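You operate a simulated robot arm through the tools that you are given. There is no shell and no other tool.

Carry out the task below with a simulated robot arm. There is one attempt and no reset: what you move stays moved.

TASK
Sieve the pot of dusty blue pellets till no dust shows.
Fine: lid on the bench top beside the mixer; push the drawer under the sieve in first; empty the pot into the pan, put it back, then work the sieve lever. The other pots stay. Set down upright: pot with a dark lid.

The check looks at the end state, three seconds after you hand in, the way a careful person would. Anything else that was tipped, shoved, dropped, spilled or broken makes it a failure. Lids that push on must go on centred and level and be pressed home; caps that screw on are set level and turned clockwise until they are tight.

THE ROBOT
A 7-joint arm with a two-finger parallel gripper, fixed in place. Base frame: the origin is on the floor under the middle of its stand, x ahead of it, y to its left, z up. Units: cm, rad, N and s.
It reaches about 124.7 cm from its shoulder. Its first joint turns from -2.304 to 2.304 rad. Payload 3.91 kg.
The TCP is the grasp point between the finger pads, 3 cm short of the fingertips. In the tool frame z runs along the fingers and y along their closing line. The gripper opens to 11 cm. The fingers are 2 cm wide and 1 cm thick; the gripper's body (4.8 by 11.2 cm) begins 5.5 cm behind the TCP.
Orientation is that of the tool frame in the base frame, as a unit quaternion [x, y, z, w]. With the fingers straight down and closing along the base's y, the tool's x points along the base's -x, its y along +y and its z along -z.

THE INTERFACE
- The arm moves only by the tool arm_command. Its argument "moves" is a list of rows, each an object of numbers (a shift or turn left out is 0, a gripper value left out holds the last): "dx", "dy", "dz": the shift along the tool's x, y, z in units of 30 mm (1.0 is 30 mm); "ax", "ay", "az": the turn, a rotation vector about the tool's x, y, z in units of 5 degrees (1.0 is 5 degrees); "grip": the opening, from 0 (shut) to 1 (fully open). In form: [{"dx": .., "dy": .., "dz": .., "ax": .., "ay": .., "az": .., "grip": ..}, ...]. A call has 1 to 20 rows; each row shifts and turns the commanded pose from where the row before left it, along the tool's axes as they then stand. A call with a number of a shift or a turn outside -1 to 1 is refused whole. A row lasts 0.2 s, in which the tool goes at most 5 cm and 0.15 rad; a call with a longer step from one row to the next is refused whole, and so is a gripper value outside its range. A pose out of reach is approached as far as the arm can. The call stops where the force on the tool passes 50 N (or 10 N more than at its start, if that is more) or the arm is blocked; 0.2 s more then pass. The fingers move at their own pace (about 10.8 cm/s each) and stop on an object; they squeeze with about 24 N. The grip force told is the motor's: it shows also when the fingers shut on nothing. Time passes only in rows, and 0.2 s behind the last, so rows that do not move let the fingers close. The reply holds the time, the measured pose of the TCP, the force on the tool along the base axes, the opening and the grip force, in the units named above and with some noise, with the torque about the TCP (base axes, N m) and any sound that the robot's microphone picked up, and new pictures: "show" is both (left out), scene, wrist or none.
- Cameras (640 x 400 px; columns grow to the right, rows downward): "scene" is fixed at [40.02, -50.05, 153.9]; the picture's right is [0.92, 0.38, 0.00], its down [0.18, -0.43, -0.89] and it looks along [-0.34, 0.82, -0.47] (base axes); focal length 324 px, centre (320, 200). "wrist" rides on the gripper at [7.2, 1.7, -10.3] in the tool frame; the picture's right is [-0.23, 0.97, 0.00], its down [-0.76, -0.18, -0.62] and it looks along [-0.61, -0.14, 0.78] (tool axes); focal length 222 px, centre (320, 200). There is no depth. A picture from a camera that has moved, and an enlarged one, comes with that camera's place and axes in the base frame and with its lens.
- close_up(camera, box): a new picture of the part [left, top, right, bottom] of that camera's present view, enlarged. It takes no simulated time.
- job_done(): hands the job in; it is judged then, once.

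Nothing tells you positions but the pictures and the camera data. Unless the task says otherwise, let go and move clear before handing in.

The tools are called after "Emit:" as a command line: name --argument value ..., lists and objects as JSON in quotes. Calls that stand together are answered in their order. arm_command: Moves the arm, as the interface text tells. Its arguments: {"type":"object","properties":{"moves":{"type":"array","items":{"type":"object","properties":{"dx":{"type":"number"},"dy":{"type":"number"},"dz":{"type":"number"},"ax":{"type":"number"},"ay":{"type":"number"},"az":{"type":"number"},"grip":{"type":"number"}}}},"show":{"type":"string","enum":["both","scene","wrist","none"]}},"required":["moves"]} The other tools are called the same way: close_up (camera, box) takes an enlarged picture of a part of a camera's view; job_done () hands the job in.

At the start:

```text
time_s: 0.0
tool_pos: [39.34, 39.76, 128.0]
tcp_rot: [0.001, 1.0, 0.0, 0.0]
ft_force: [0.2, 0.0, -0.2]
torque: [-0.01, 0.02, -0.01]
width: 10.99
finger_force: 0.1
```

scene: 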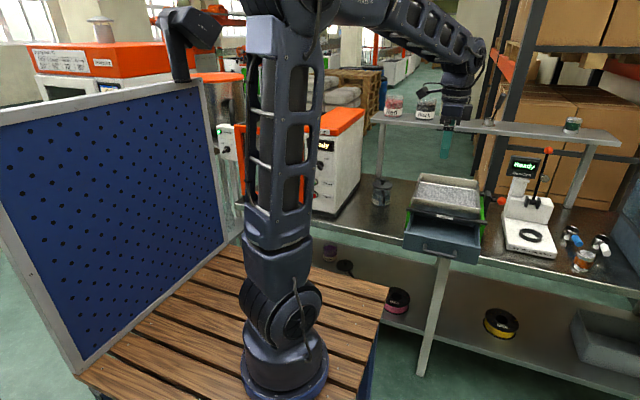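
wrist: 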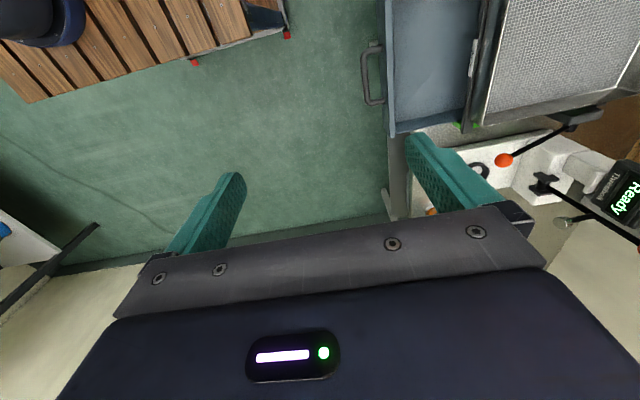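

I see a bench with a sieve (drawer open under it), a shelf with several pots above, a press and a "mixer"-like machine; I'll look closer before moving anything.

Emit:
close_up --camera "scene" --box '[360, 80, 520, 180]'

Emit:
close_up --camera "scene" --box '[360, 160, 520, 260]'

Emit:
close_up --camera "scene" --box '[480, 100, 640, 280]'

Emit:
close_up --camera "scene" --box '[200, 80, 400, 240]'

```text
4.00 times, centred on (440, 130) of scene
camera zoom: at [40.02, -50.05, 153.9], right [0.92, 0.38, 0.0], down [0.18, -0.43, -0.89], along [-0.34, 0.82, -0.47], focal length 1296 px, centre (-160, 480)
```

zoom: 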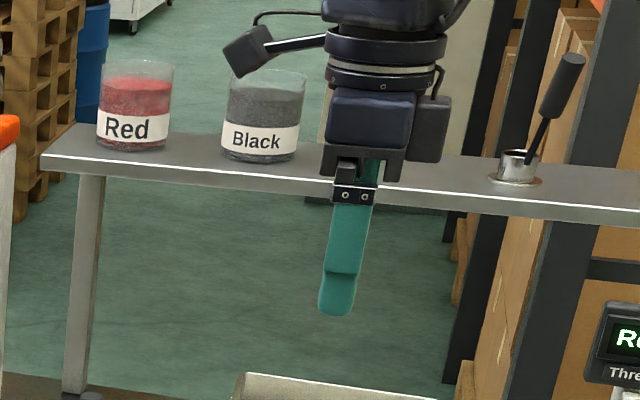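

```text
4.00 times, centred on (440, 210) of scene
camera zoom: at [40.02, -50.05, 153.9], right [0.92, 0.38, 0.0], down [0.18, -0.43, -0.89], along [-0.34, 0.82, -0.47], focal length 1296 px, centre (-160, 160)
```

zoom: 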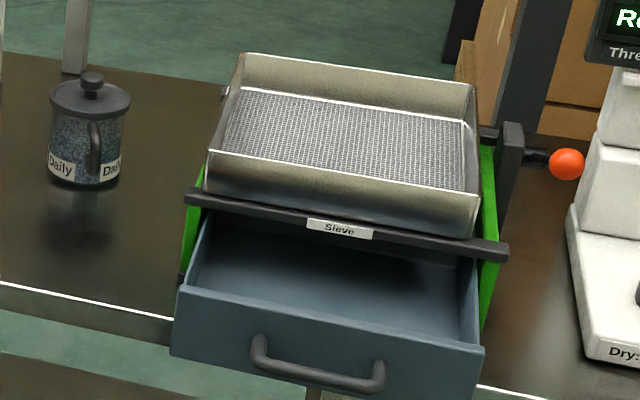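

```text
2.22 times, centred on (560, 190) of scene
camera zoom: at [40.02, -50.05, 153.9], right [0.92, 0.38, 0.0], down [0.18, -0.43, -0.89], along [-0.34, 0.82, -0.47], focal length 720 px, centre (-213, 222)
```

zoom: 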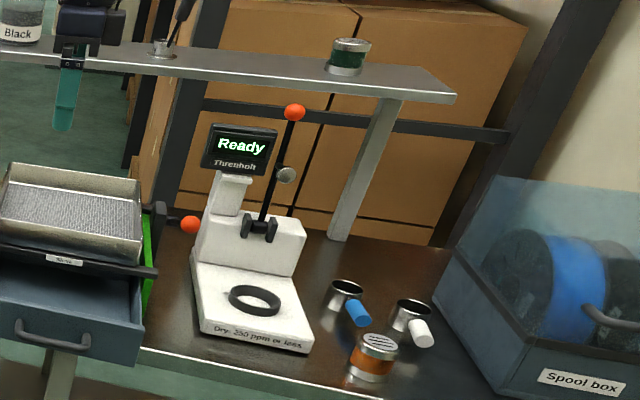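

```text
2.50 times, centred on (300, 160) of scene
camera zoom: at [40.02, -50.05, 153.9], right [0.92, 0.38, 0.0], down [0.18, -0.43, -0.89], along [-0.34, 0.82, -0.47], focal length 810 px, centre (370, 300)
```

zoom: 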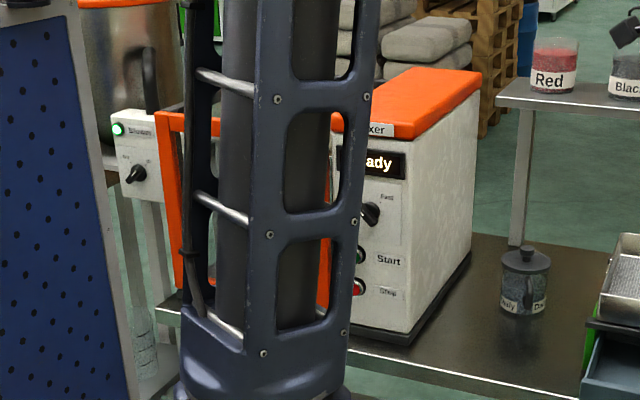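

The dusty blue pot is the "Daily" one with the dark lid and handle, standing between the mixer and the sieve. I'll rotate the wrist so its camera looks across the bench.

Emit:
arm_command --moves '[{"az": -1, "dx": 0.5}, {"az": -1, "dx": 0.5}, {"az": -1}, {"az": -1}, {"az": -1}, {"az": -1}, {"az": -1}, {"az": -1}, {"az": -1}, {"az": -1}, {"az": -1}, {"az": -1}, {"az": -1}, {"az": -1}, {"az": -1}, {"az": -1}, {"az": -1}, {"az": -1}, {}, {}]' --show "both"

```text
time_s: 4.2
tool_pos: [36.31, 39.67, 127.8]
tcp_rot: [0.707, -0.707, 0.0, 0.001]
ft_force: [-0.1, 0.5, 0.5]
torque: [-0.04, 0.02, -0.04]
width: 10.99
finger_force: 0.1
camera wrist: at [34.61, 32.4, 138.24], right [-0.97, 0.23, 0.0], down [0.18, 0.76, 0.62], along [0.14, 0.61, -0.78], focal length 222 px, centre (320, 200)
```

scene: 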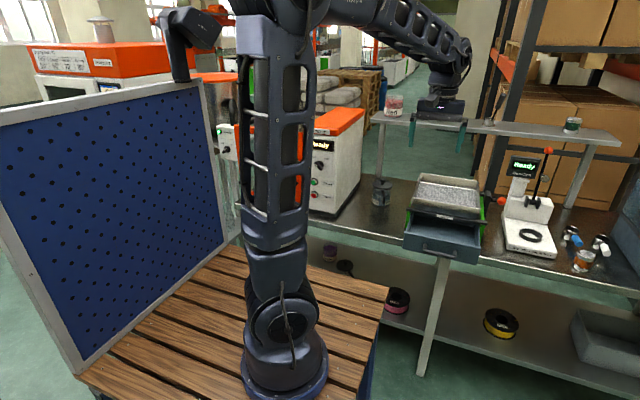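
wrist: 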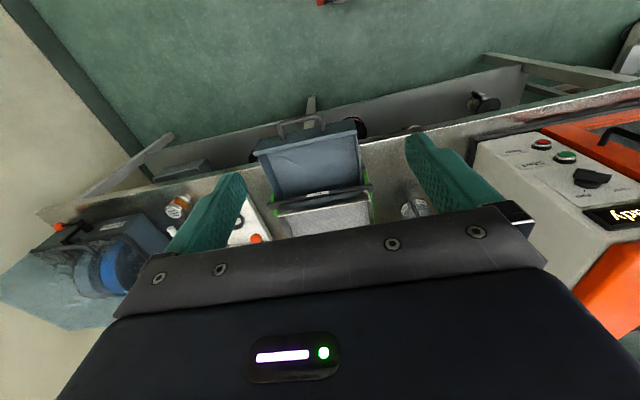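

The wrist now looks across the bench. I'll enlarge for triangulation.

Emit:
close_up --camera "wrist" --box '[220, 90, 460, 240]'

Emit:
close_up --camera "scene" --box '[360, 80, 640, 255]'

Emit:
close_up --camera "wrist" --box '[380, 60, 640, 240]'

```text
2.67 times, centred on (340, 165) of wrist
camera zoom: at [34.61, 32.4, 138.24], right [-0.97, 0.23, 0.0], down [0.18, 0.76, 0.62], along [0.14, 0.61, -0.78], focal length 592 px, centre (267, 293)
```

zoom: 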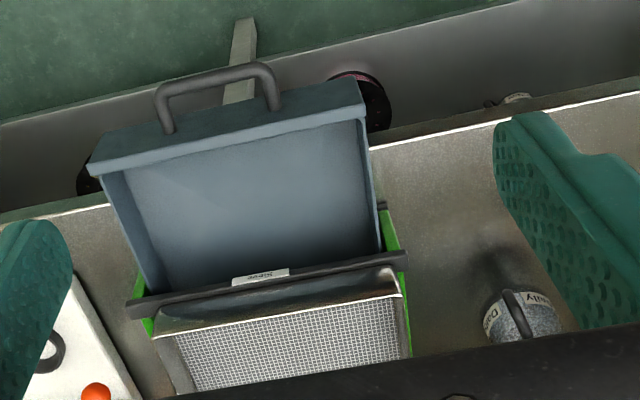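

```text
2.29 times, centred on (500, 168) of scene
camera zoom: at [40.02, -50.05, 153.9], right [0.92, 0.38, 0.0], down [0.18, -0.43, -0.89], along [-0.34, 0.82, -0.47], focal length 740 px, centre (-91, 274)
```

zoom: 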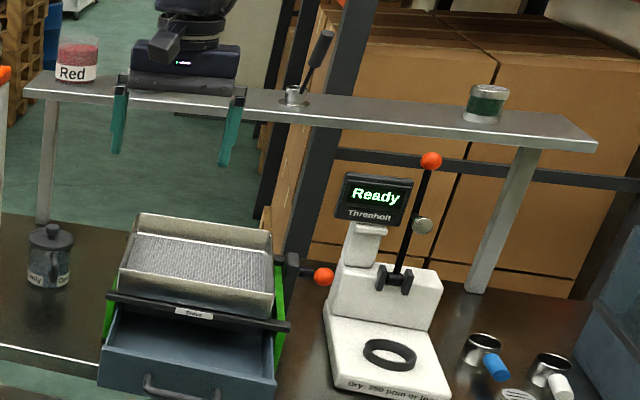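

```text
2.22 times, centred on (510, 150) of wrist
camera zoom: at [34.61, 32.4, 138.24], right [-0.97, 0.23, 0.0], down [0.18, 0.76, 0.62], along [0.14, 0.61, -0.78], focal length 494 px, centre (-102, 311)
```

zoom: 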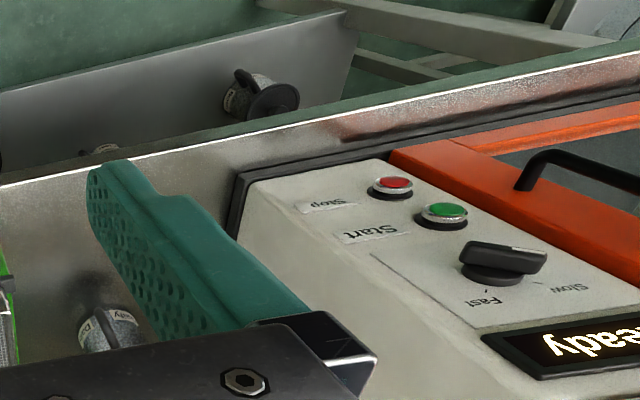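

Next I'll tilt the fingers forward 45° so the wrist camera sees the pot, shelf and mixer.

Emit:
arm_command --moves '[{"ay": -1}, {"ay": -1}, {"ay": -1}, {"ay": -1}, {"ay": -1}, {"ay": -1}, {"ay": -1}, {"ay": -1}, {"ay": -1}, {}, {}]' --show "both"

```text
time_s: 6.6
tool_pos: [36.38, 39.81, 127.81]
tcp_rot: [-0.653, 0.654, 0.27, 0.271]
ft_force: [-0.1, -0.2, 0.5]
torque: [0.0, 0.0, 0.03]
width: 11.01
finger_force: 0.0
camera wrist: at [34.63, 27.22, 130.09], right [-0.97, 0.16, 0.16], down [0.18, 0.1, 0.98], along [0.14, 0.98, -0.12], focal length 222 px, centre (320, 200)
```

scene: 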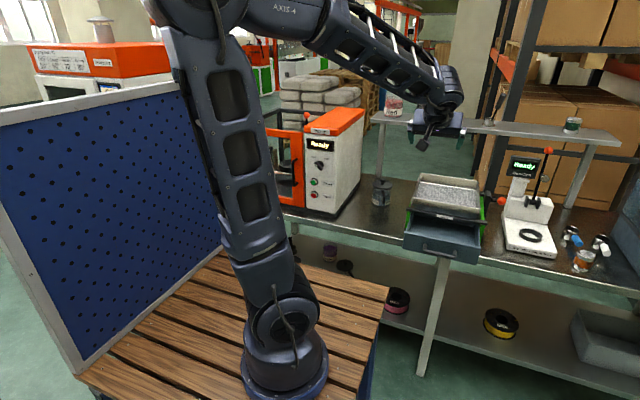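
wrist: 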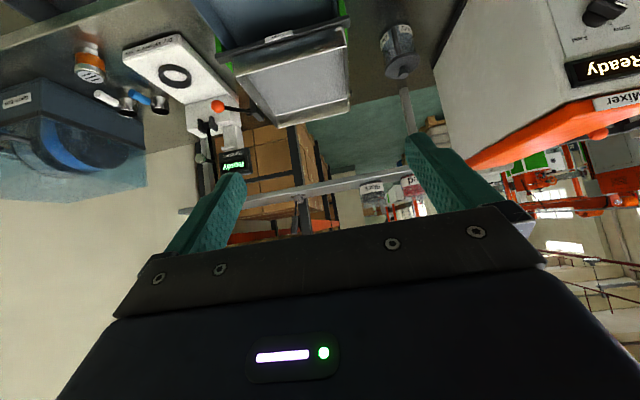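

Emit:
close_up --camera "wrist" --box '[190, 0, 450, 162]'

Emit:
close_up --camera "wrist" --box '[360, 0, 456, 60]'

Emit:
close_up --camera "wrist" --box '[170, 130, 450, 240]'

Emit:
close_up --camera "scene" --box '[260, 100, 420, 240]'

```text
2.46 times, centred on (320, 81) of wrist
camera zoom: at [34.63, 27.22, 130.09], right [-0.97, 0.16, 0.16], down [0.18, 0.1, 0.98], along [0.14, 0.98, -0.12], focal length 547 px, centre (320, 493)
```

zoom: 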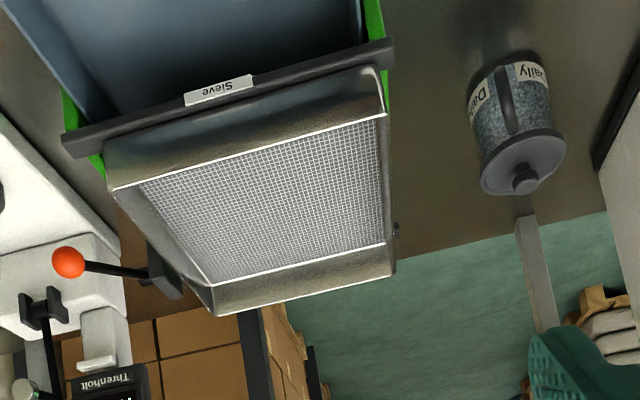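

```text
6.67 times, centred on (408, 30) of wrist
camera zoom: at [34.63, 27.22, 130.09], right [-0.97, 0.16, 0.16], down [0.18, 0.1, 0.98], along [0.14, 0.98, -0.12], focal length 1481 px, centre (-267, 1333)
```

zoom: 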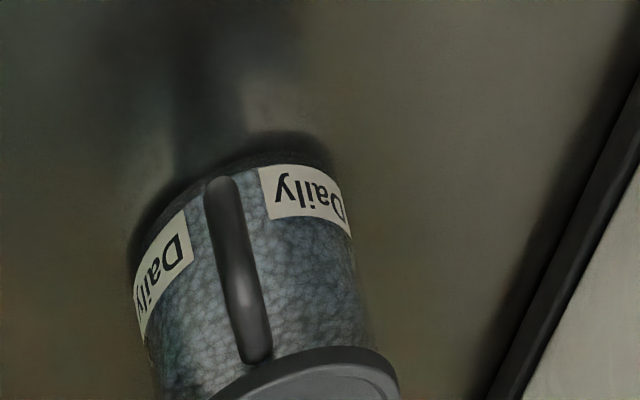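

```text
2.29 times, centred on (310, 185) of wrist
camera zoom: at [34.63, 27.22, 130.09], right [-0.97, 0.16, 0.16], down [0.18, 0.1, 0.98], along [0.14, 0.98, -0.12], focal length 508 px, centre (343, 234)
```

zoom: 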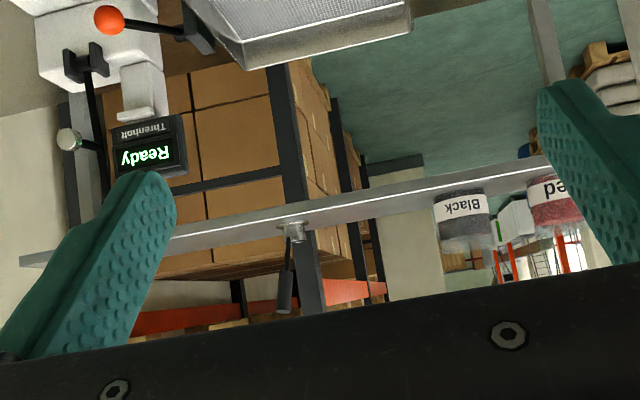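

```text
2.86 times, centred on (340, 170) of scene
camera zoom: at [40.02, -50.05, 153.9], right [0.92, 0.38, 0.0], down [0.18, -0.43, -0.89], along [-0.34, 0.82, -0.47], focal length 925 px, centre (263, 286)
```

zoom: 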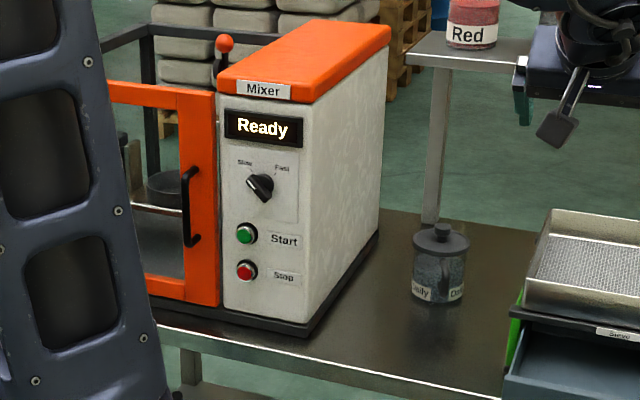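

Measured so far: bench top z≈79 with its front edge at y≈62. The sieve pan spans x 30–54, y 69–93, with its rim at z≈95.5. The drawer handle is near (43, 50, 84.5), the pot near (14, 90.5), and the lever ball near (61.5, 72.7, 98). I'll roll the wrist 180° so the camera sits on top, for horizontal work.

Emit:
arm_command --moves '[{"az": 1}, {"az": 1}, {"az": 1}, {"az": 1}, {"az": 1}, {"az": 1}, {"az": 1}, {"az": 1}, {"az": 1}, {"az": 1}, {"az": 1}, {"az": 1}, {"az": 1}, {"az": 1}, {"az": 1}, {"az": 1}, {"az": 1}, {"az": 1}]' --show "none"

Emit:
arm_command --moves '[{"az": 1}, {"az": 1}, {"az": 1}, {"az": 1}, {"az": 1}, {"az": 1}, {"az": 1}, {"az": 1}, {"az": 1}, {"az": 1}, {"az": 1}, {"az": 1}, {"az": 1}, {"az": 1}, {"az": 1}, {"az": 1}, {"az": 1}, {"az": 1}, {}, {}]' --show "both"

```text
time_s: 10.4
tool_pos: [36.3, 39.69, 127.93]
tcp_rot: [0.0, 0.924, 0.382, 0.0]
ft_force: [0.4, -0.4, 1.0]
torque: [0.0, 0.05, 0.01]
width: 10.98
finger_force: 0.1
```

```text
time_s: 14.6
tool_pos: [36.36, 39.59, 127.9]
tcp_rot: [0.654, 0.653, 0.271, -0.27]
ft_force: [0.2, 0.6, -0.4]
torque: [-0.01, 0.02, -0.01]
width: 11.02
finger_force: 0.1
camera wrist: at [37.99, 37.45, 140.34], right [0.97, -0.16, -0.16], down [-0.18, -0.98, -0.1], along [-0.14, 0.12, -0.98], focal length 222 px, centre (320, 200)
```

scene: 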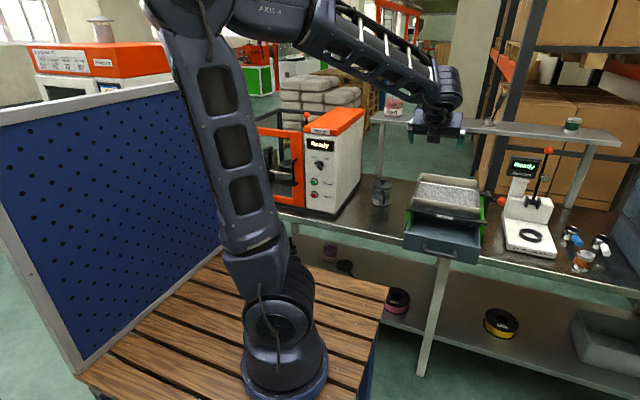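
wrist: 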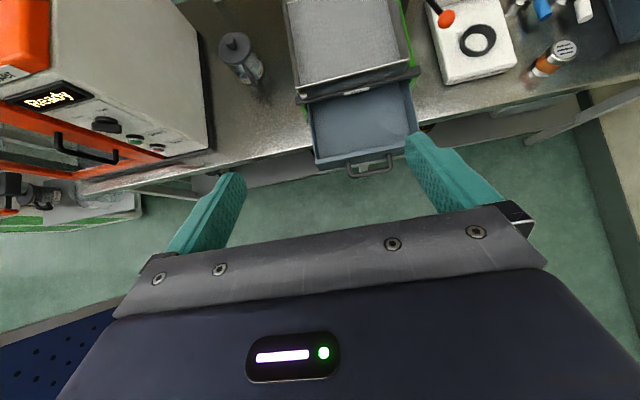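

The camera is now on top and gives a clear overhead view. I'll zoom in to refine positions.

Emit:
close_up --camera "wrist" --box '[180, 0, 340, 100]'

Emit:
close_up --camera "wrist" --box '[280, 0, 520, 190]'

```text
4.00 times, centred on (260, 50) of wrist
camera zoom: at [37.99, 37.45, 140.34], right [0.97, -0.16, -0.16], down [-0.18, -0.98, -0.1], along [-0.14, 0.12, -0.98], focal length 888 px, centre (560, 800)
```

zoom: 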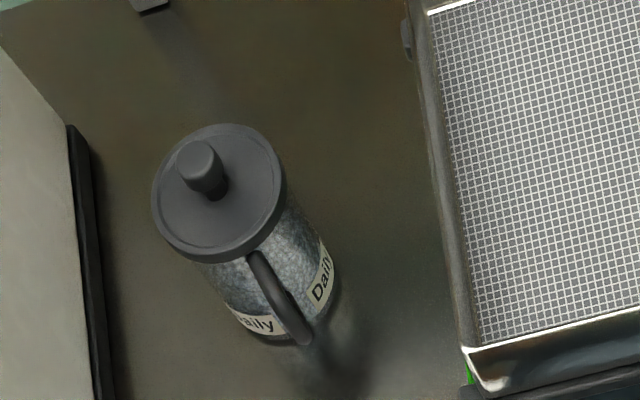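

```text
2.11 times, centred on (400, 95) of wrist
camera zoom: at [37.99, 37.45, 140.34], right [0.97, -0.16, -0.16], down [-0.18, -0.98, -0.1], along [-0.14, 0.12, -0.98], focal length 468 px, centre (152, 421)
```

zoom: 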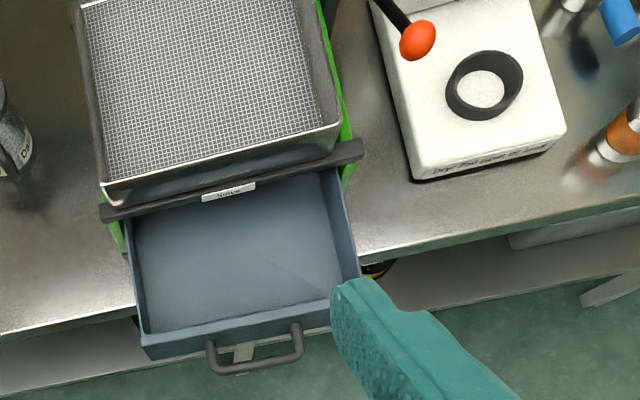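

The drawer panel spans about z 82.5–90 with its handle bar near (43.2, 48, 86.2). I'll flatten the tool to about 20° below horizontal, line up in front of the handle and come down in the clear space in front of it.

Emit:
arm_command --moves '[{"ay": 1, "dy": 0.456, "grip": 0.5}, {"ay": 1, "dy": 0.456}, {"ay": 1, "dy": 0.456}, {"ay": 1, "dy": 0.456}, {"ay": 1, "dy": 0.456}, {"dx": -0.94, "dz": 0.342}, {"dx": -0.94, "dz": 0.342}, {"dx": -0.94, "dz": 0.342}, {"dx": -0.94, "dz": 0.342}, {"dx": -0.94, "dz": 0.342}, {"dx": -0.94, "dz": 0.342}, {"dx": -0.94, "dz": 0.342}, {"dx": -0.94, "dz": 0.342}, {"dx": -0.94, "dz": 0.342}, {"dx": -0.94, "dz": 0.342}, {}]' --show "both"

```text
time_s: 18.0
tool_pos: [43.15, 39.97, 97.7]
tcp_rot: [0.579, 0.579, 0.406, -0.406]
ft_force: [0.3, -0.9, 0.3]
torque: [-0.05, 0.0, 0.02]
width: 5.5
finger_force: 0.1
camera wrist: at [44.9, 32.55, 108.09], right [0.97, -0.08, -0.21], down [-0.18, -0.85, -0.5], along [-0.14, 0.53, -0.84], focal length 222 px, centre (320, 200)
```

scene: 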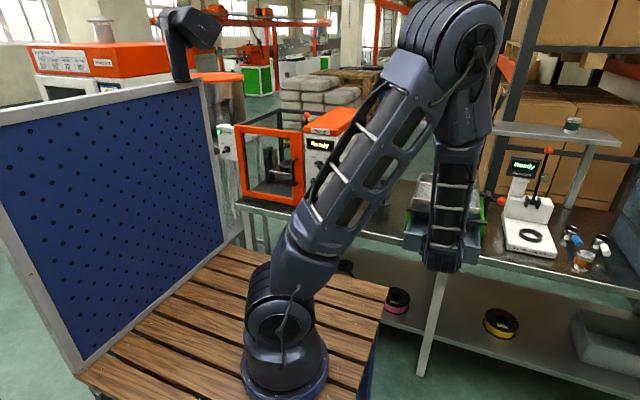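
wrist: 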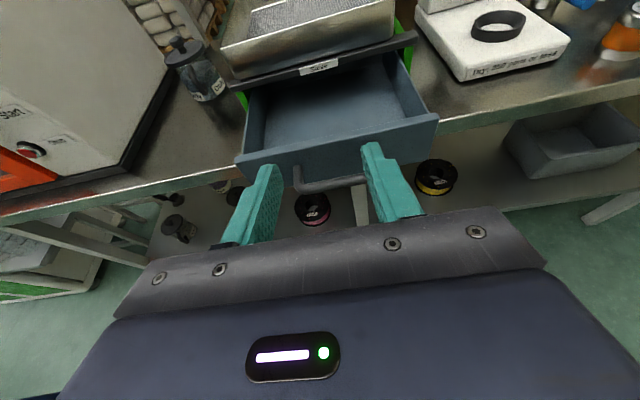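

The drawer handle is right ahead between the fingers. I'll lower to handle height.

Emit:
arm_command --moves '[{"dx": -0.94, "dz": 0.342}, {"dx": -0.94, "dz": 0.342}, {"dx": -0.94, "dz": 0.342}, {"dx": -0.47, "dz": 0.171}, {}]' --show "both"

Emit:
close_up --camera "wrist" --box '[200, 60, 460, 240]'

```text
time_s: 19.2
tool_pos: [43.08, 39.91, 87.32]
tcp_rot: [0.578, 0.58, 0.405, -0.406]
ft_force: [-0.7, 0.8, -0.3]
torque: [0.0, 0.03, -0.02]
width: 5.52
finger_force: 0.0
camera wrist: at [44.87, 32.51, 97.69], right [0.97, -0.08, -0.21], down [-0.18, -0.85, -0.5], along [-0.14, 0.53, -0.84], focal length 222 px, centre (320, 200)
```

scene: 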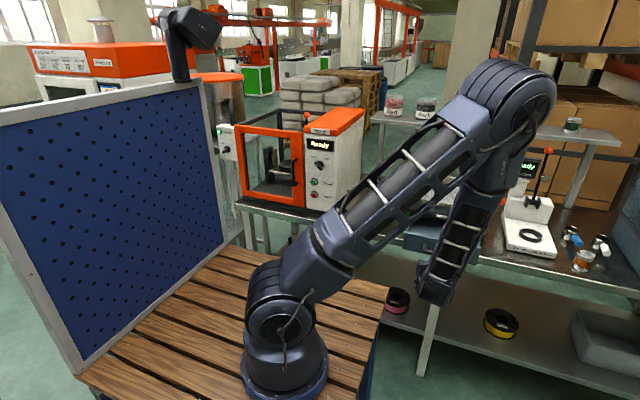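
wrist: 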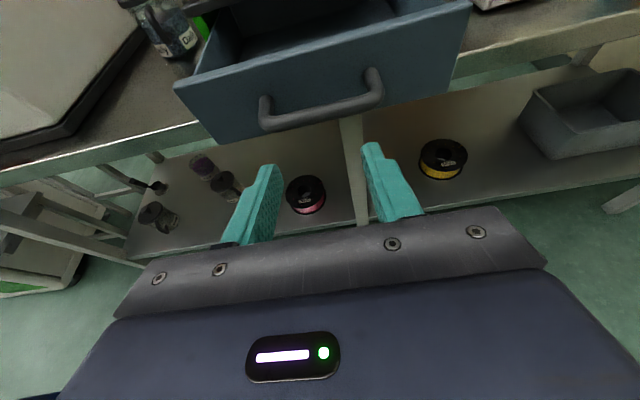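

```text
2.22 times, centred on (330, 150) of wrist
camera zoom: at [44.87, 32.51, 97.69], right [0.97, -0.08, -0.21], down [-0.18, -0.85, -0.5], along [-0.14, 0.53, -0.84], focal length 494 px, centre (298, 311)
```

zoom: 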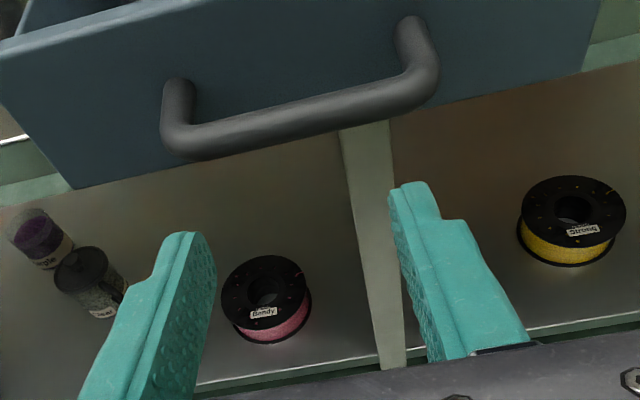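

The fingertips are level with the handle bar, about 4.5 cm short of it. I'll push forward (+y) in small steps.

Emit:
arm_command --moves '[{"dx": 0.171, "dz": 0.47}, {"dx": 0.171, "dz": 0.47}, {"dx": 0.171, "dz": 0.47}, {"dx": 0.171, "dz": 0.47}, {"dx": 0.171, "dz": 0.47}, {"dx": 0.171, "dz": 0.47}]' --show "wrist"

Emit:
close_up --camera "wrist" --box '[130, 60, 470, 260]'

```text
time_s: 20.6
tool_pos: [43.34, 48.8, 87.37]
tcp_rot: [0.579, 0.579, 0.405, -0.406]
ft_force: [0.5, -0.1, 0.3]
torque: [0.05, -0.04, 0.03]
width: 5.49
finger_force: 0.0
camera wrist: at [44.84, 41.47, 97.7], right [0.97, -0.08, -0.21], down [-0.18, -0.85, -0.5], along [-0.14, 0.53, -0.84], focal length 222 px, centre (320, 200)
```

wrist: 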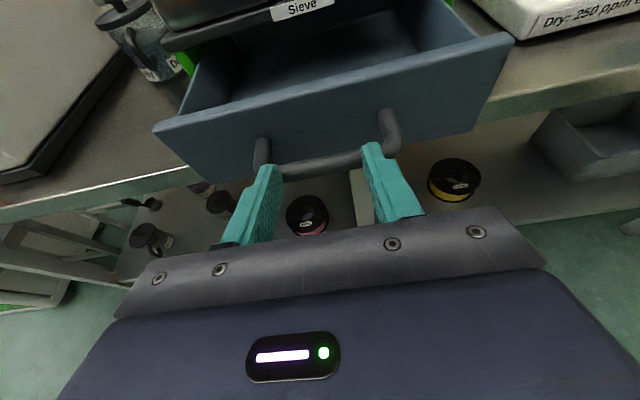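

```text
1.88 times, centred on (300, 160) of wrist
camera zoom: at [44.84, 41.47, 97.7], right [0.97, -0.08, -0.21], down [-0.18, -0.85, -0.5], along [-0.14, 0.53, -0.84], focal length 418 px, centre (358, 275)
```

zoom: 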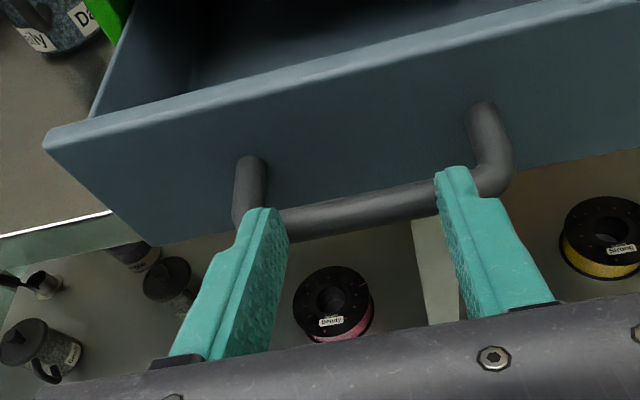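

The drawer is moving with the push (handle now near y≈52). I'll continue.

Emit:
arm_command --moves '[{"dx": 0.171, "dz": 0.47}, {"dx": 0.171, "dz": 0.47}, {"dx": 0.171, "dz": 0.47}, {"dx": 0.171, "dz": 0.47}, {"dx": 0.171, "dz": 0.47}, {"dx": 0.171, "dz": 0.47}]' --show "both"

Emit:
close_up --camera "wrist" --box '[130, 60, 470, 260]'

```text
time_s: 22.0
tool_pos: [43.06, 57.73, 87.23]
tcp_rot: [0.58, 0.579, 0.405, -0.405]
ft_force: [0.1, 0.5, -0.4]
torque: [0.0, 0.01, -0.01]
width: 5.51
finger_force: 0.0
camera wrist: at [44.79, 50.47, 97.68], right [0.97, -0.08, -0.21], down [-0.18, -0.85, -0.5], along [-0.14, 0.53, -0.84], focal length 222 px, centre (320, 200)
```

scene: 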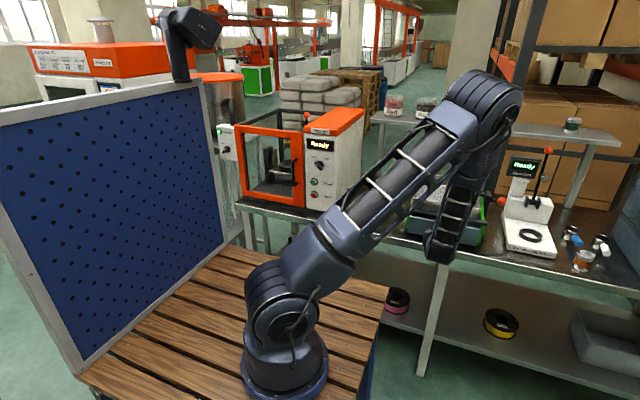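
wrist: 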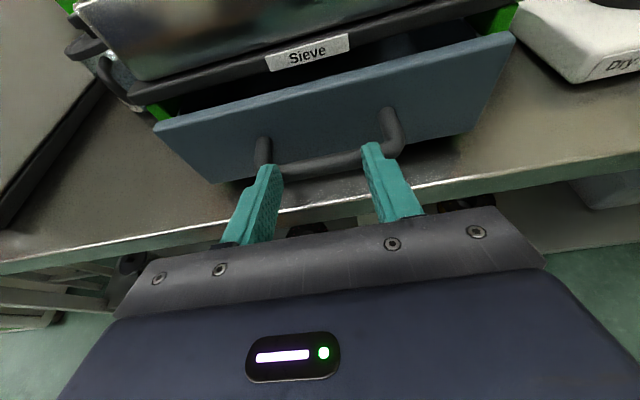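

```text
1.88 times, centred on (300, 160) of wrist
camera zoom: at [44.79, 50.47, 97.68], right [0.97, -0.08, -0.21], down [-0.18, -0.85, -0.5], along [-0.14, 0.53, -0.84], focal length 418 px, centre (358, 275)
```

zoom: 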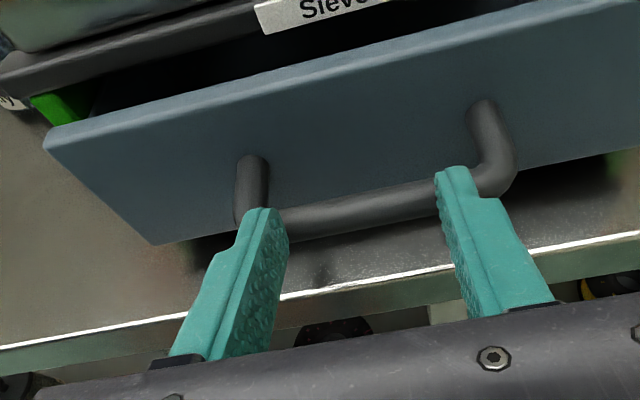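

The drawer has a few centimetres left. I'll keep pushing slowly until it meets its stop.

Emit:
arm_command --moves '[{"dx": 0.103, "dz": 0.282}, {"dx": 0.103, "dz": 0.282}, {"dx": 0.103, "dz": 0.282}, {"dx": 0.103, "dz": 0.282}]' --show "wrist"

```text
time_s: 23.0
tool_pos: [43.21, 60.55, 87.35]
tcp_rot: [0.581, 0.58, 0.405, -0.404]
ft_force: [-3.1, -32.7, 24.6]
torque: [0.16, 0.87, 1.18]
width: 5.63
finger_force: 1.7
stopped in row 4: the force on the tool passed its limit at 74 N (the readings are from after the stop); the commanded pose is now the measured one
camera wrist: at [44.85, 53.3, 97.72], right [0.97, -0.08, -0.21], down [-0.18, -0.85, -0.5], along [-0.14, 0.52, -0.84], focal length 222 px, centre (320, 200)
```

wrist: 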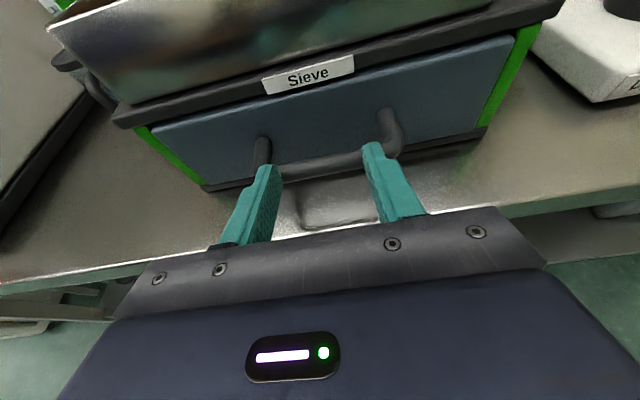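

The drawer is flush in the frame and met its stop. I'll back off and check that the sieve didn't shift.

Emit:
arm_command --moves '[{"dx": -0.171, "dz": -0.47}, {"dx": -0.342, "dz": -0.94}, {"dx": -0.342, "dz": -0.94}, {"dx": 0.94, "dz": -0.342}, {"dx": 0.94, "dz": -0.342}, {"dx": 0.94, "dz": -0.342}, {"dx": 0.94, "dz": -0.342}, {"dx": 0.94, "dz": -0.342}, {"dx": 0.94, "dz": -0.342}, {"dx": 0.94, "dz": -0.342}, {}]' --show "both"

Emit:
close_up --camera "wrist" --box '[120, 0, 520, 250]'

```text
time_s: 25.4
tool_pos: [43.13, 53.33, 108.31]
tcp_rot: [0.58, 0.58, 0.405, -0.405]
ft_force: [0.0, 0.1, 0.4]
torque: [0.02, 0.0, -0.02]
width: 5.5
finger_force: 0.1
camera wrist: at [44.81, 46.07, 118.74], right [0.97, -0.08, -0.21], down [-0.18, -0.85, -0.5], along [-0.14, 0.52, -0.84], focal length 222 px, centre (320, 200)
```

scene: 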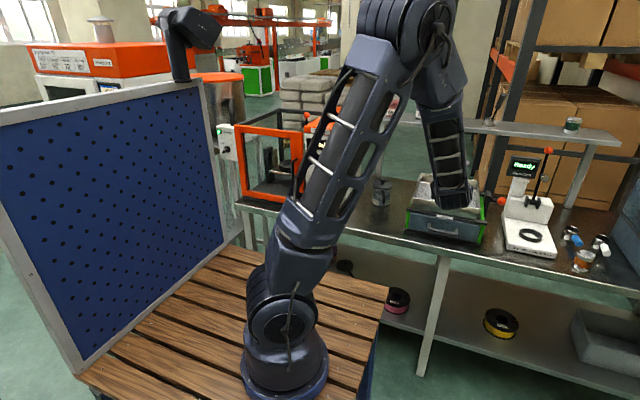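
wrist: 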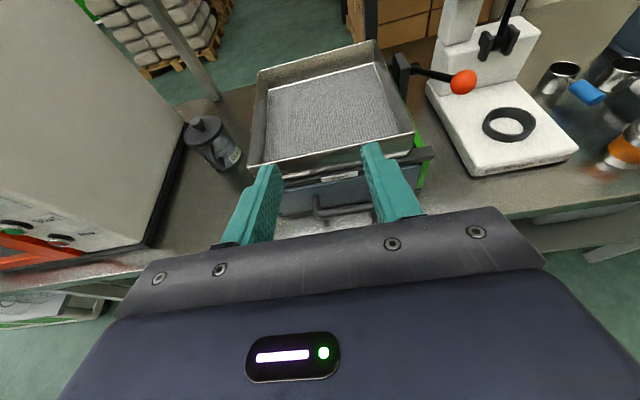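

```text
1.60 times, centred on (320, 125) of wrist
camera zoom: at [44.81, 46.07, 118.74], right [0.97, -0.08, -0.21], down [-0.18, -0.85, -0.5], along [-0.14, 0.52, -0.84], focal length 355 px, centre (320, 320)
```

zoom: 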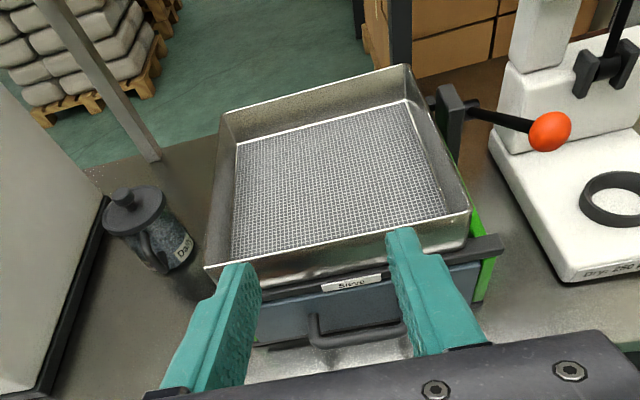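

The drawer is in and the sieve is unmoved. Next I'll turn the tool straight down and move over the lidded pot, well above it.

Emit:
arm_command --moves '[{"ay": -1, "grip": 0.45}, {"ay": -1}, {"ay": -1}, {"ay": -1}, {"ay": -1}, {"ay": -1}, {"ay": -1}, {"ay": -1}, {"ay": -1}, {"ay": -1}, {"ay": -1}, {"ay": -1}, {"ay": -1}, {"ay": -1}, {}]' --show "none"

Emit:
arm_command --moves '[{"dy": -0.9, "dx": 0.85}, {"dy": -0.9, "dx": 0.85}, {"dy": -0.9, "dx": 0.85}, {"dy": -0.9, "dx": 0.85}, {"dy": -0.9, "dx": 0.85}, {"dy": -0.9, "dx": 0.85}, {"dy": -0.9, "dx": 0.85}, {"dy": -0.9, "dx": 0.85}, {"dy": -0.9, "dx": 0.85}, {"dy": -0.9, "dx": 0.85}, {"dy": -0.67, "dx": 0.85}, {"dx": 0.85}, {"dx": 0.4}, {}]' --show "both"

```text
time_s: 28.6
tool_pos: [43.19, 53.29, 108.27]
tcp_rot: [0.708, 0.706, -0.002, 0.003]
ft_force: [-0.3, -0.1, -0.1]
torque: [-0.01, 0.01, 0.01]
width: 4.95
finger_force: 0.0
```

```text
time_s: 31.6
tool_pos: [14.19, 85.28, 108.15]
tcp_rot: [0.707, 0.707, -0.003, 0.002]
ft_force: [-0.1, -0.4, -1.0]
torque: [0.02, -0.02, -0.01]
width: 4.93
finger_force: 0.0
camera wrist: at [15.85, 92.37, 118.42], right [0.97, -0.23, 0.0], down [-0.18, -0.76, 0.63], along [-0.14, -0.61, -0.78], focal length 222 px, centre (320, 200)
```

scene: 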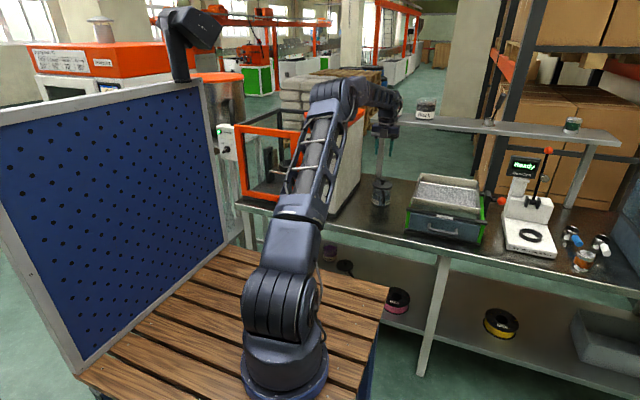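
wrist: 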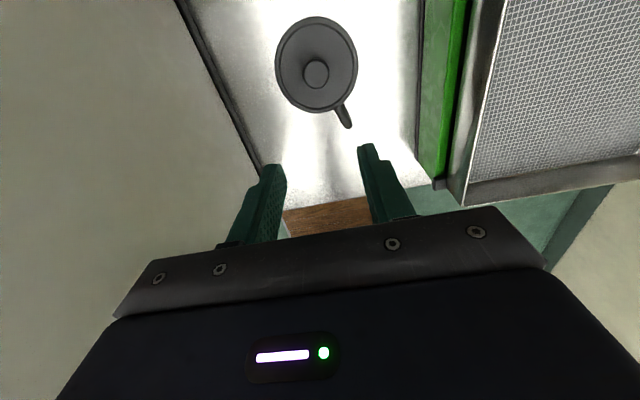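

Emit:
close_up --camera "wrist" --box '[240, 0, 400, 140]'

Emit:
close_up --camera "scene" --box '[340, 80, 460, 220]'

```text
2.86 times, centred on (320, 70) of wrist
camera zoom: at [15.85, 92.37, 118.42], right [0.97, -0.23, 0.0], down [-0.18, -0.76, 0.63], along [-0.14, -0.61, -0.78], focal length 635 px, centre (320, 571)
```

zoom: 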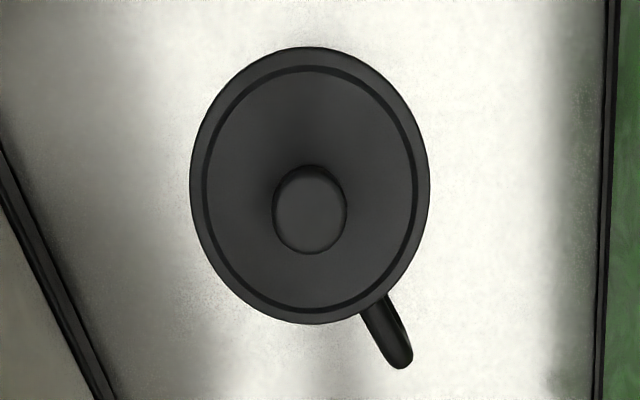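

```text
2.86 times, centred on (400, 150) of scene
camera zoom: at [40.02, -50.05, 153.9], right [0.92, 0.38, 0.0], down [0.18, -0.43, -0.89], along [-0.34, 0.82, -0.47], focal length 925 px, centre (91, 343)
```

zoom: 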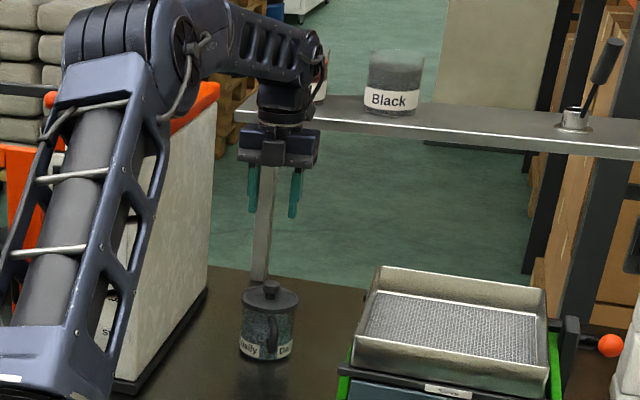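

I'm above the pot: knob near (14.4, 88.3), lid about 9.4 cm across, handle toward −y and slightly +x. I'll zoom in more to gauge the heights.

Emit:
close_up --camera "scene" --box '[360, 168, 408, 212]'

Emit:
close_up --camera "wrist" --box '[270, 10, 366, 70]'

Emit:
close_up --camera "wrist" --box '[290, 70, 386, 130]'

```text
9.09 times, centred on (384, 190) of scene
camera zoom: at [40.02, -50.05, 153.9], right [0.92, 0.38, 0.0], down [0.18, -0.43, -0.89], along [-0.34, 0.82, -0.47], focal length 2945 px, centre (-262, 291)
```

zoom: 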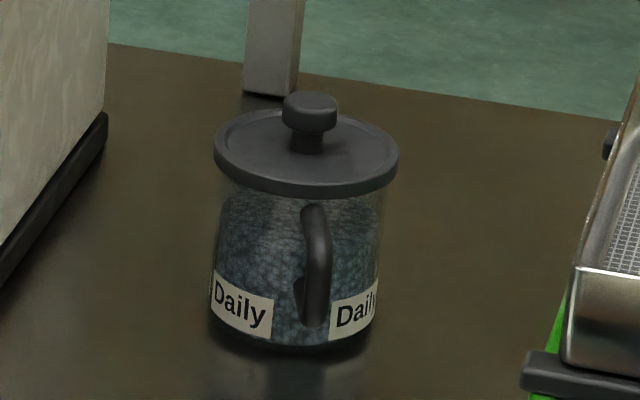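

```text
6.67 times, centred on (318, 40) of wrist
camera zoom: at [15.85, 92.37, 118.42], right [0.97, -0.23, 0.0], down [-0.18, -0.76, 0.63], along [-0.14, -0.61, -0.78], focal length 1481 px, centre (333, 1267)
```

zoom: 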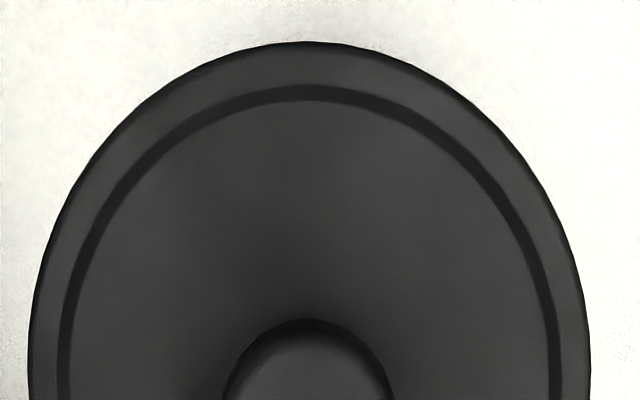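

```text
6.67 times, centred on (338, 100) of wrist
camera zoom: at [15.85, 92.37, 118.42], right [0.97, -0.23, 0.0], down [-0.18, -0.76, 0.63], along [-0.14, -0.61, -0.78], focal length 1481 px, centre (200, 867)
```

zoom: 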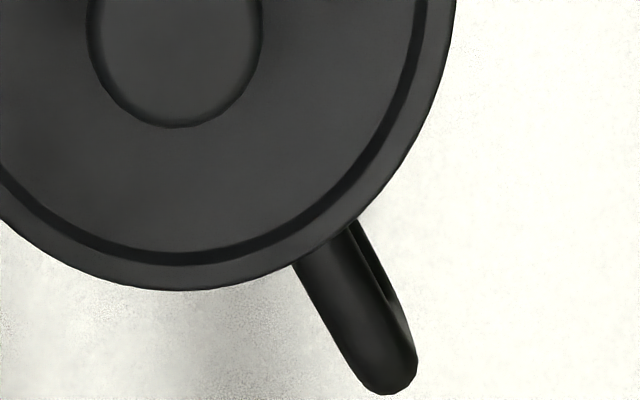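

The lid has a mushroom knob (top z≈92.2, lid plate z≈89.8) centred at about (14.4, 88.3). I'll centre over it and descend partway to check alignment.

Emit:
arm_command --moves '[{"dx": 0.5, "dy": 0.035}, {"dx": 0.5, "dy": 0.035}, {"dz": 1}, {"dz": 1}, {"dz": 0.9}, {}]' --show "both"

Emit:
close_up --camera "wrist" --box '[220, 40, 420, 220]'

Emit:
close_up --camera "scene" --box '[350, 120, 430, 210]'

```text
time_s: 33.0
tool_pos: [14.42, 88.12, 99.31]
tcp_rot: [0.706, 0.708, -0.003, 0.002]
ft_force: [-0.7, 0.9, -0.7]
torque: [-0.03, -0.01, 0.0]
width: 4.96
finger_force: 0.1
camera wrist: at [16.15, 95.28, 109.66], right [0.97, -0.23, 0.0], down [-0.18, -0.76, 0.63], along [-0.14, -0.61, -0.78], focal length 222 px, centre (320, 200)
```

scene: 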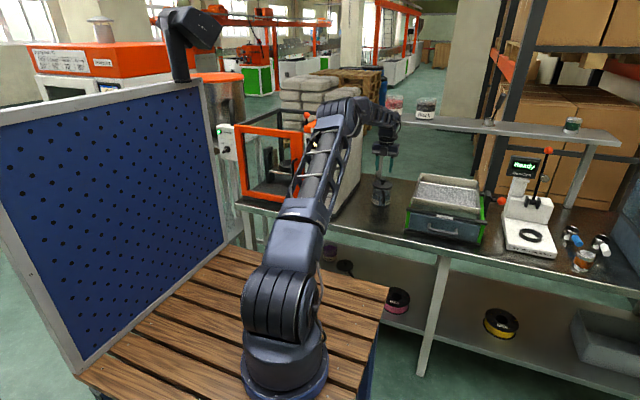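
wrist: 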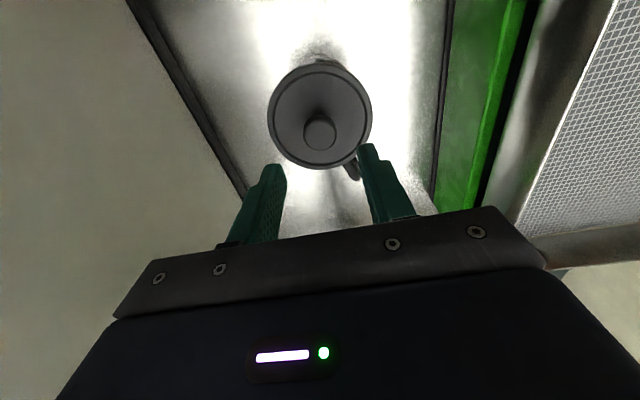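

```text
2.22 times, centred on (320, 130) of wrist
camera zoom: at [16.15, 95.28, 109.66], right [0.97, -0.23, 0.0], down [-0.18, -0.76, 0.63], along [-0.14, -0.61, -0.78], focal length 494 px, centre (320, 356)
```

zoom: 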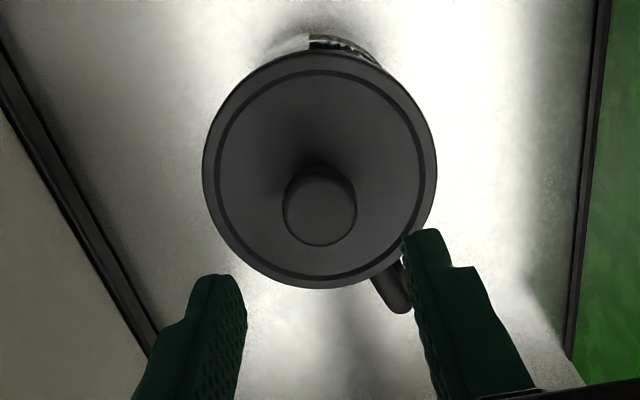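

```text
4.44 times, centred on (390, 165) of scene
camera zoom: at [40.02, -50.05, 153.9], right [0.92, 0.38, 0.0], down [0.18, -0.43, -0.89], along [-0.34, 0.82, -0.47], focal length 1440 px, centre (9, 356)
```

zoom: 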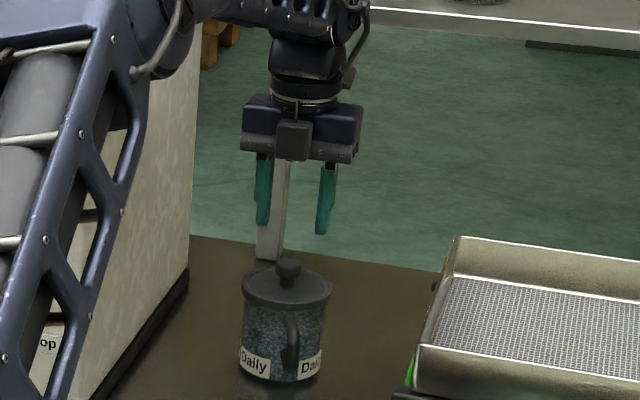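

The knob is centred between the fingers. I'll descend so the fingertips straddle the knob cap, then close.

Emit:
arm_command --moves '[{"dz": 0.8, "dx": 0.08}, {"dz": 0.7}, {"dz": 0.37}, {}, {}]' --show "wrist"

Emit:
close_up --camera "wrist" --box '[220, 80, 420, 240]'

Emit:
close_up --camera "scene" --box '[355, 150, 411, 210]'

```text
time_s: 34.2
tool_pos: [14.39, 88.34, 93.8]
tcp_rot: [0.707, 0.707, -0.003, 0.002]
ft_force: [0.4, 0.9, -0.5]
torque: [0.01, 0.02, 0.04]
width: 4.96
finger_force: 0.0
camera wrist: at [16.13, 95.53, 104.13], right [0.97, -0.23, 0.0], down [-0.18, -0.76, 0.63], along [-0.14, -0.61, -0.78], focal length 222 px, centre (320, 200)
```

wrist: 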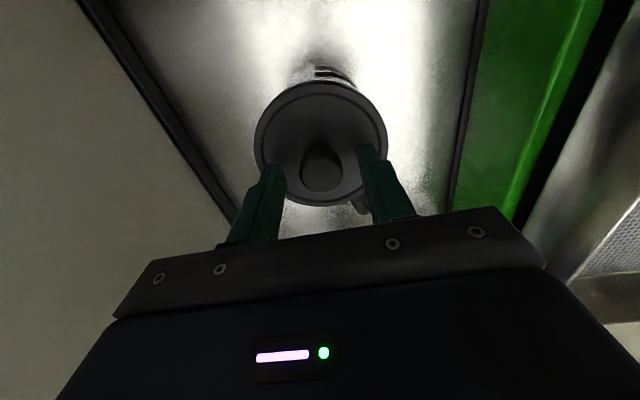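

```text
2.50 times, centred on (320, 160) of wrist
camera zoom: at [16.13, 95.53, 104.13], right [0.97, -0.23, 0.0], down [-0.18, -0.76, 0.63], along [-0.14, -0.61, -0.78], focal length 555 px, centre (320, 300)
```

zoom: 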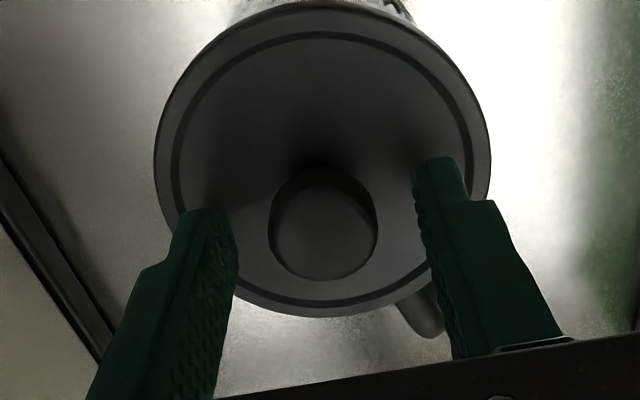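

```text
6.67 times, centred on (383, 180) of scene
camera zoom: at [40.02, -50.05, 153.9], right [0.92, 0.38, 0.0], down [0.18, -0.43, -0.89], along [-0.34, 0.82, -0.47], focal length 2159 px, centre (-100, 333)
```

zoom: 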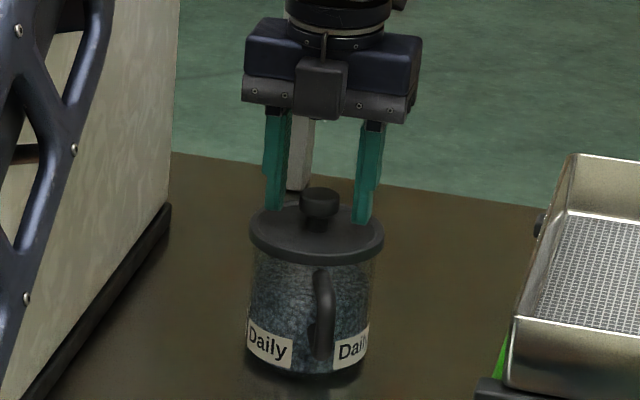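

The knob cap sits between the fingertips. I'll lower slightly and close on it.

Emit:
arm_command --moves '[{"dz": 0.1, "dx": 0.03, "dy": 0.03}, {"grip": 0.2}, {"grip": 0.1}, {"grip": 0.1}, {"grip": 0.1}]' --show "wrist"

Emit:
close_up --camera "scene" --box '[355, 150, 411, 210]'

```text
time_s: 35.4
tool_pos: [14.52, 88.43, 93.49]
tcp_rot: [0.707, 0.708, -0.001, 0.001]
ft_force: [-0.9, 0.5, -0.1]
torque: [0.01, -0.02, 0.01]
width: 2.54
finger_force: 23.8
heard: snap
camera wrist: at [16.2, 95.62, 103.82], right [0.97, -0.23, 0.0], down [-0.18, -0.76, 0.63], along [-0.14, -0.61, -0.78], focal length 222 px, centre (320, 200)
```

wrist: 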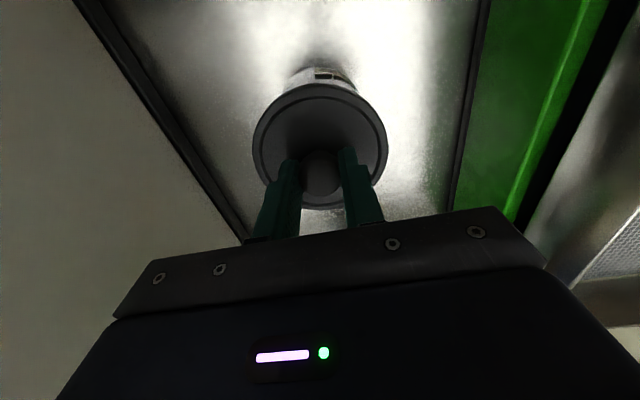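

```text
6.67 times, centred on (383, 180) of scene
camera zoom: at [40.02, -50.05, 153.9], right [0.92, 0.38, 0.0], down [0.18, -0.43, -0.89], along [-0.34, 0.82, -0.47], focal length 2159 px, centre (-100, 333)
```

zoom: 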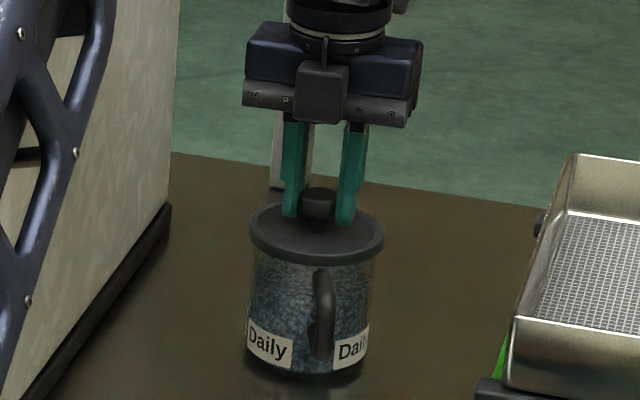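

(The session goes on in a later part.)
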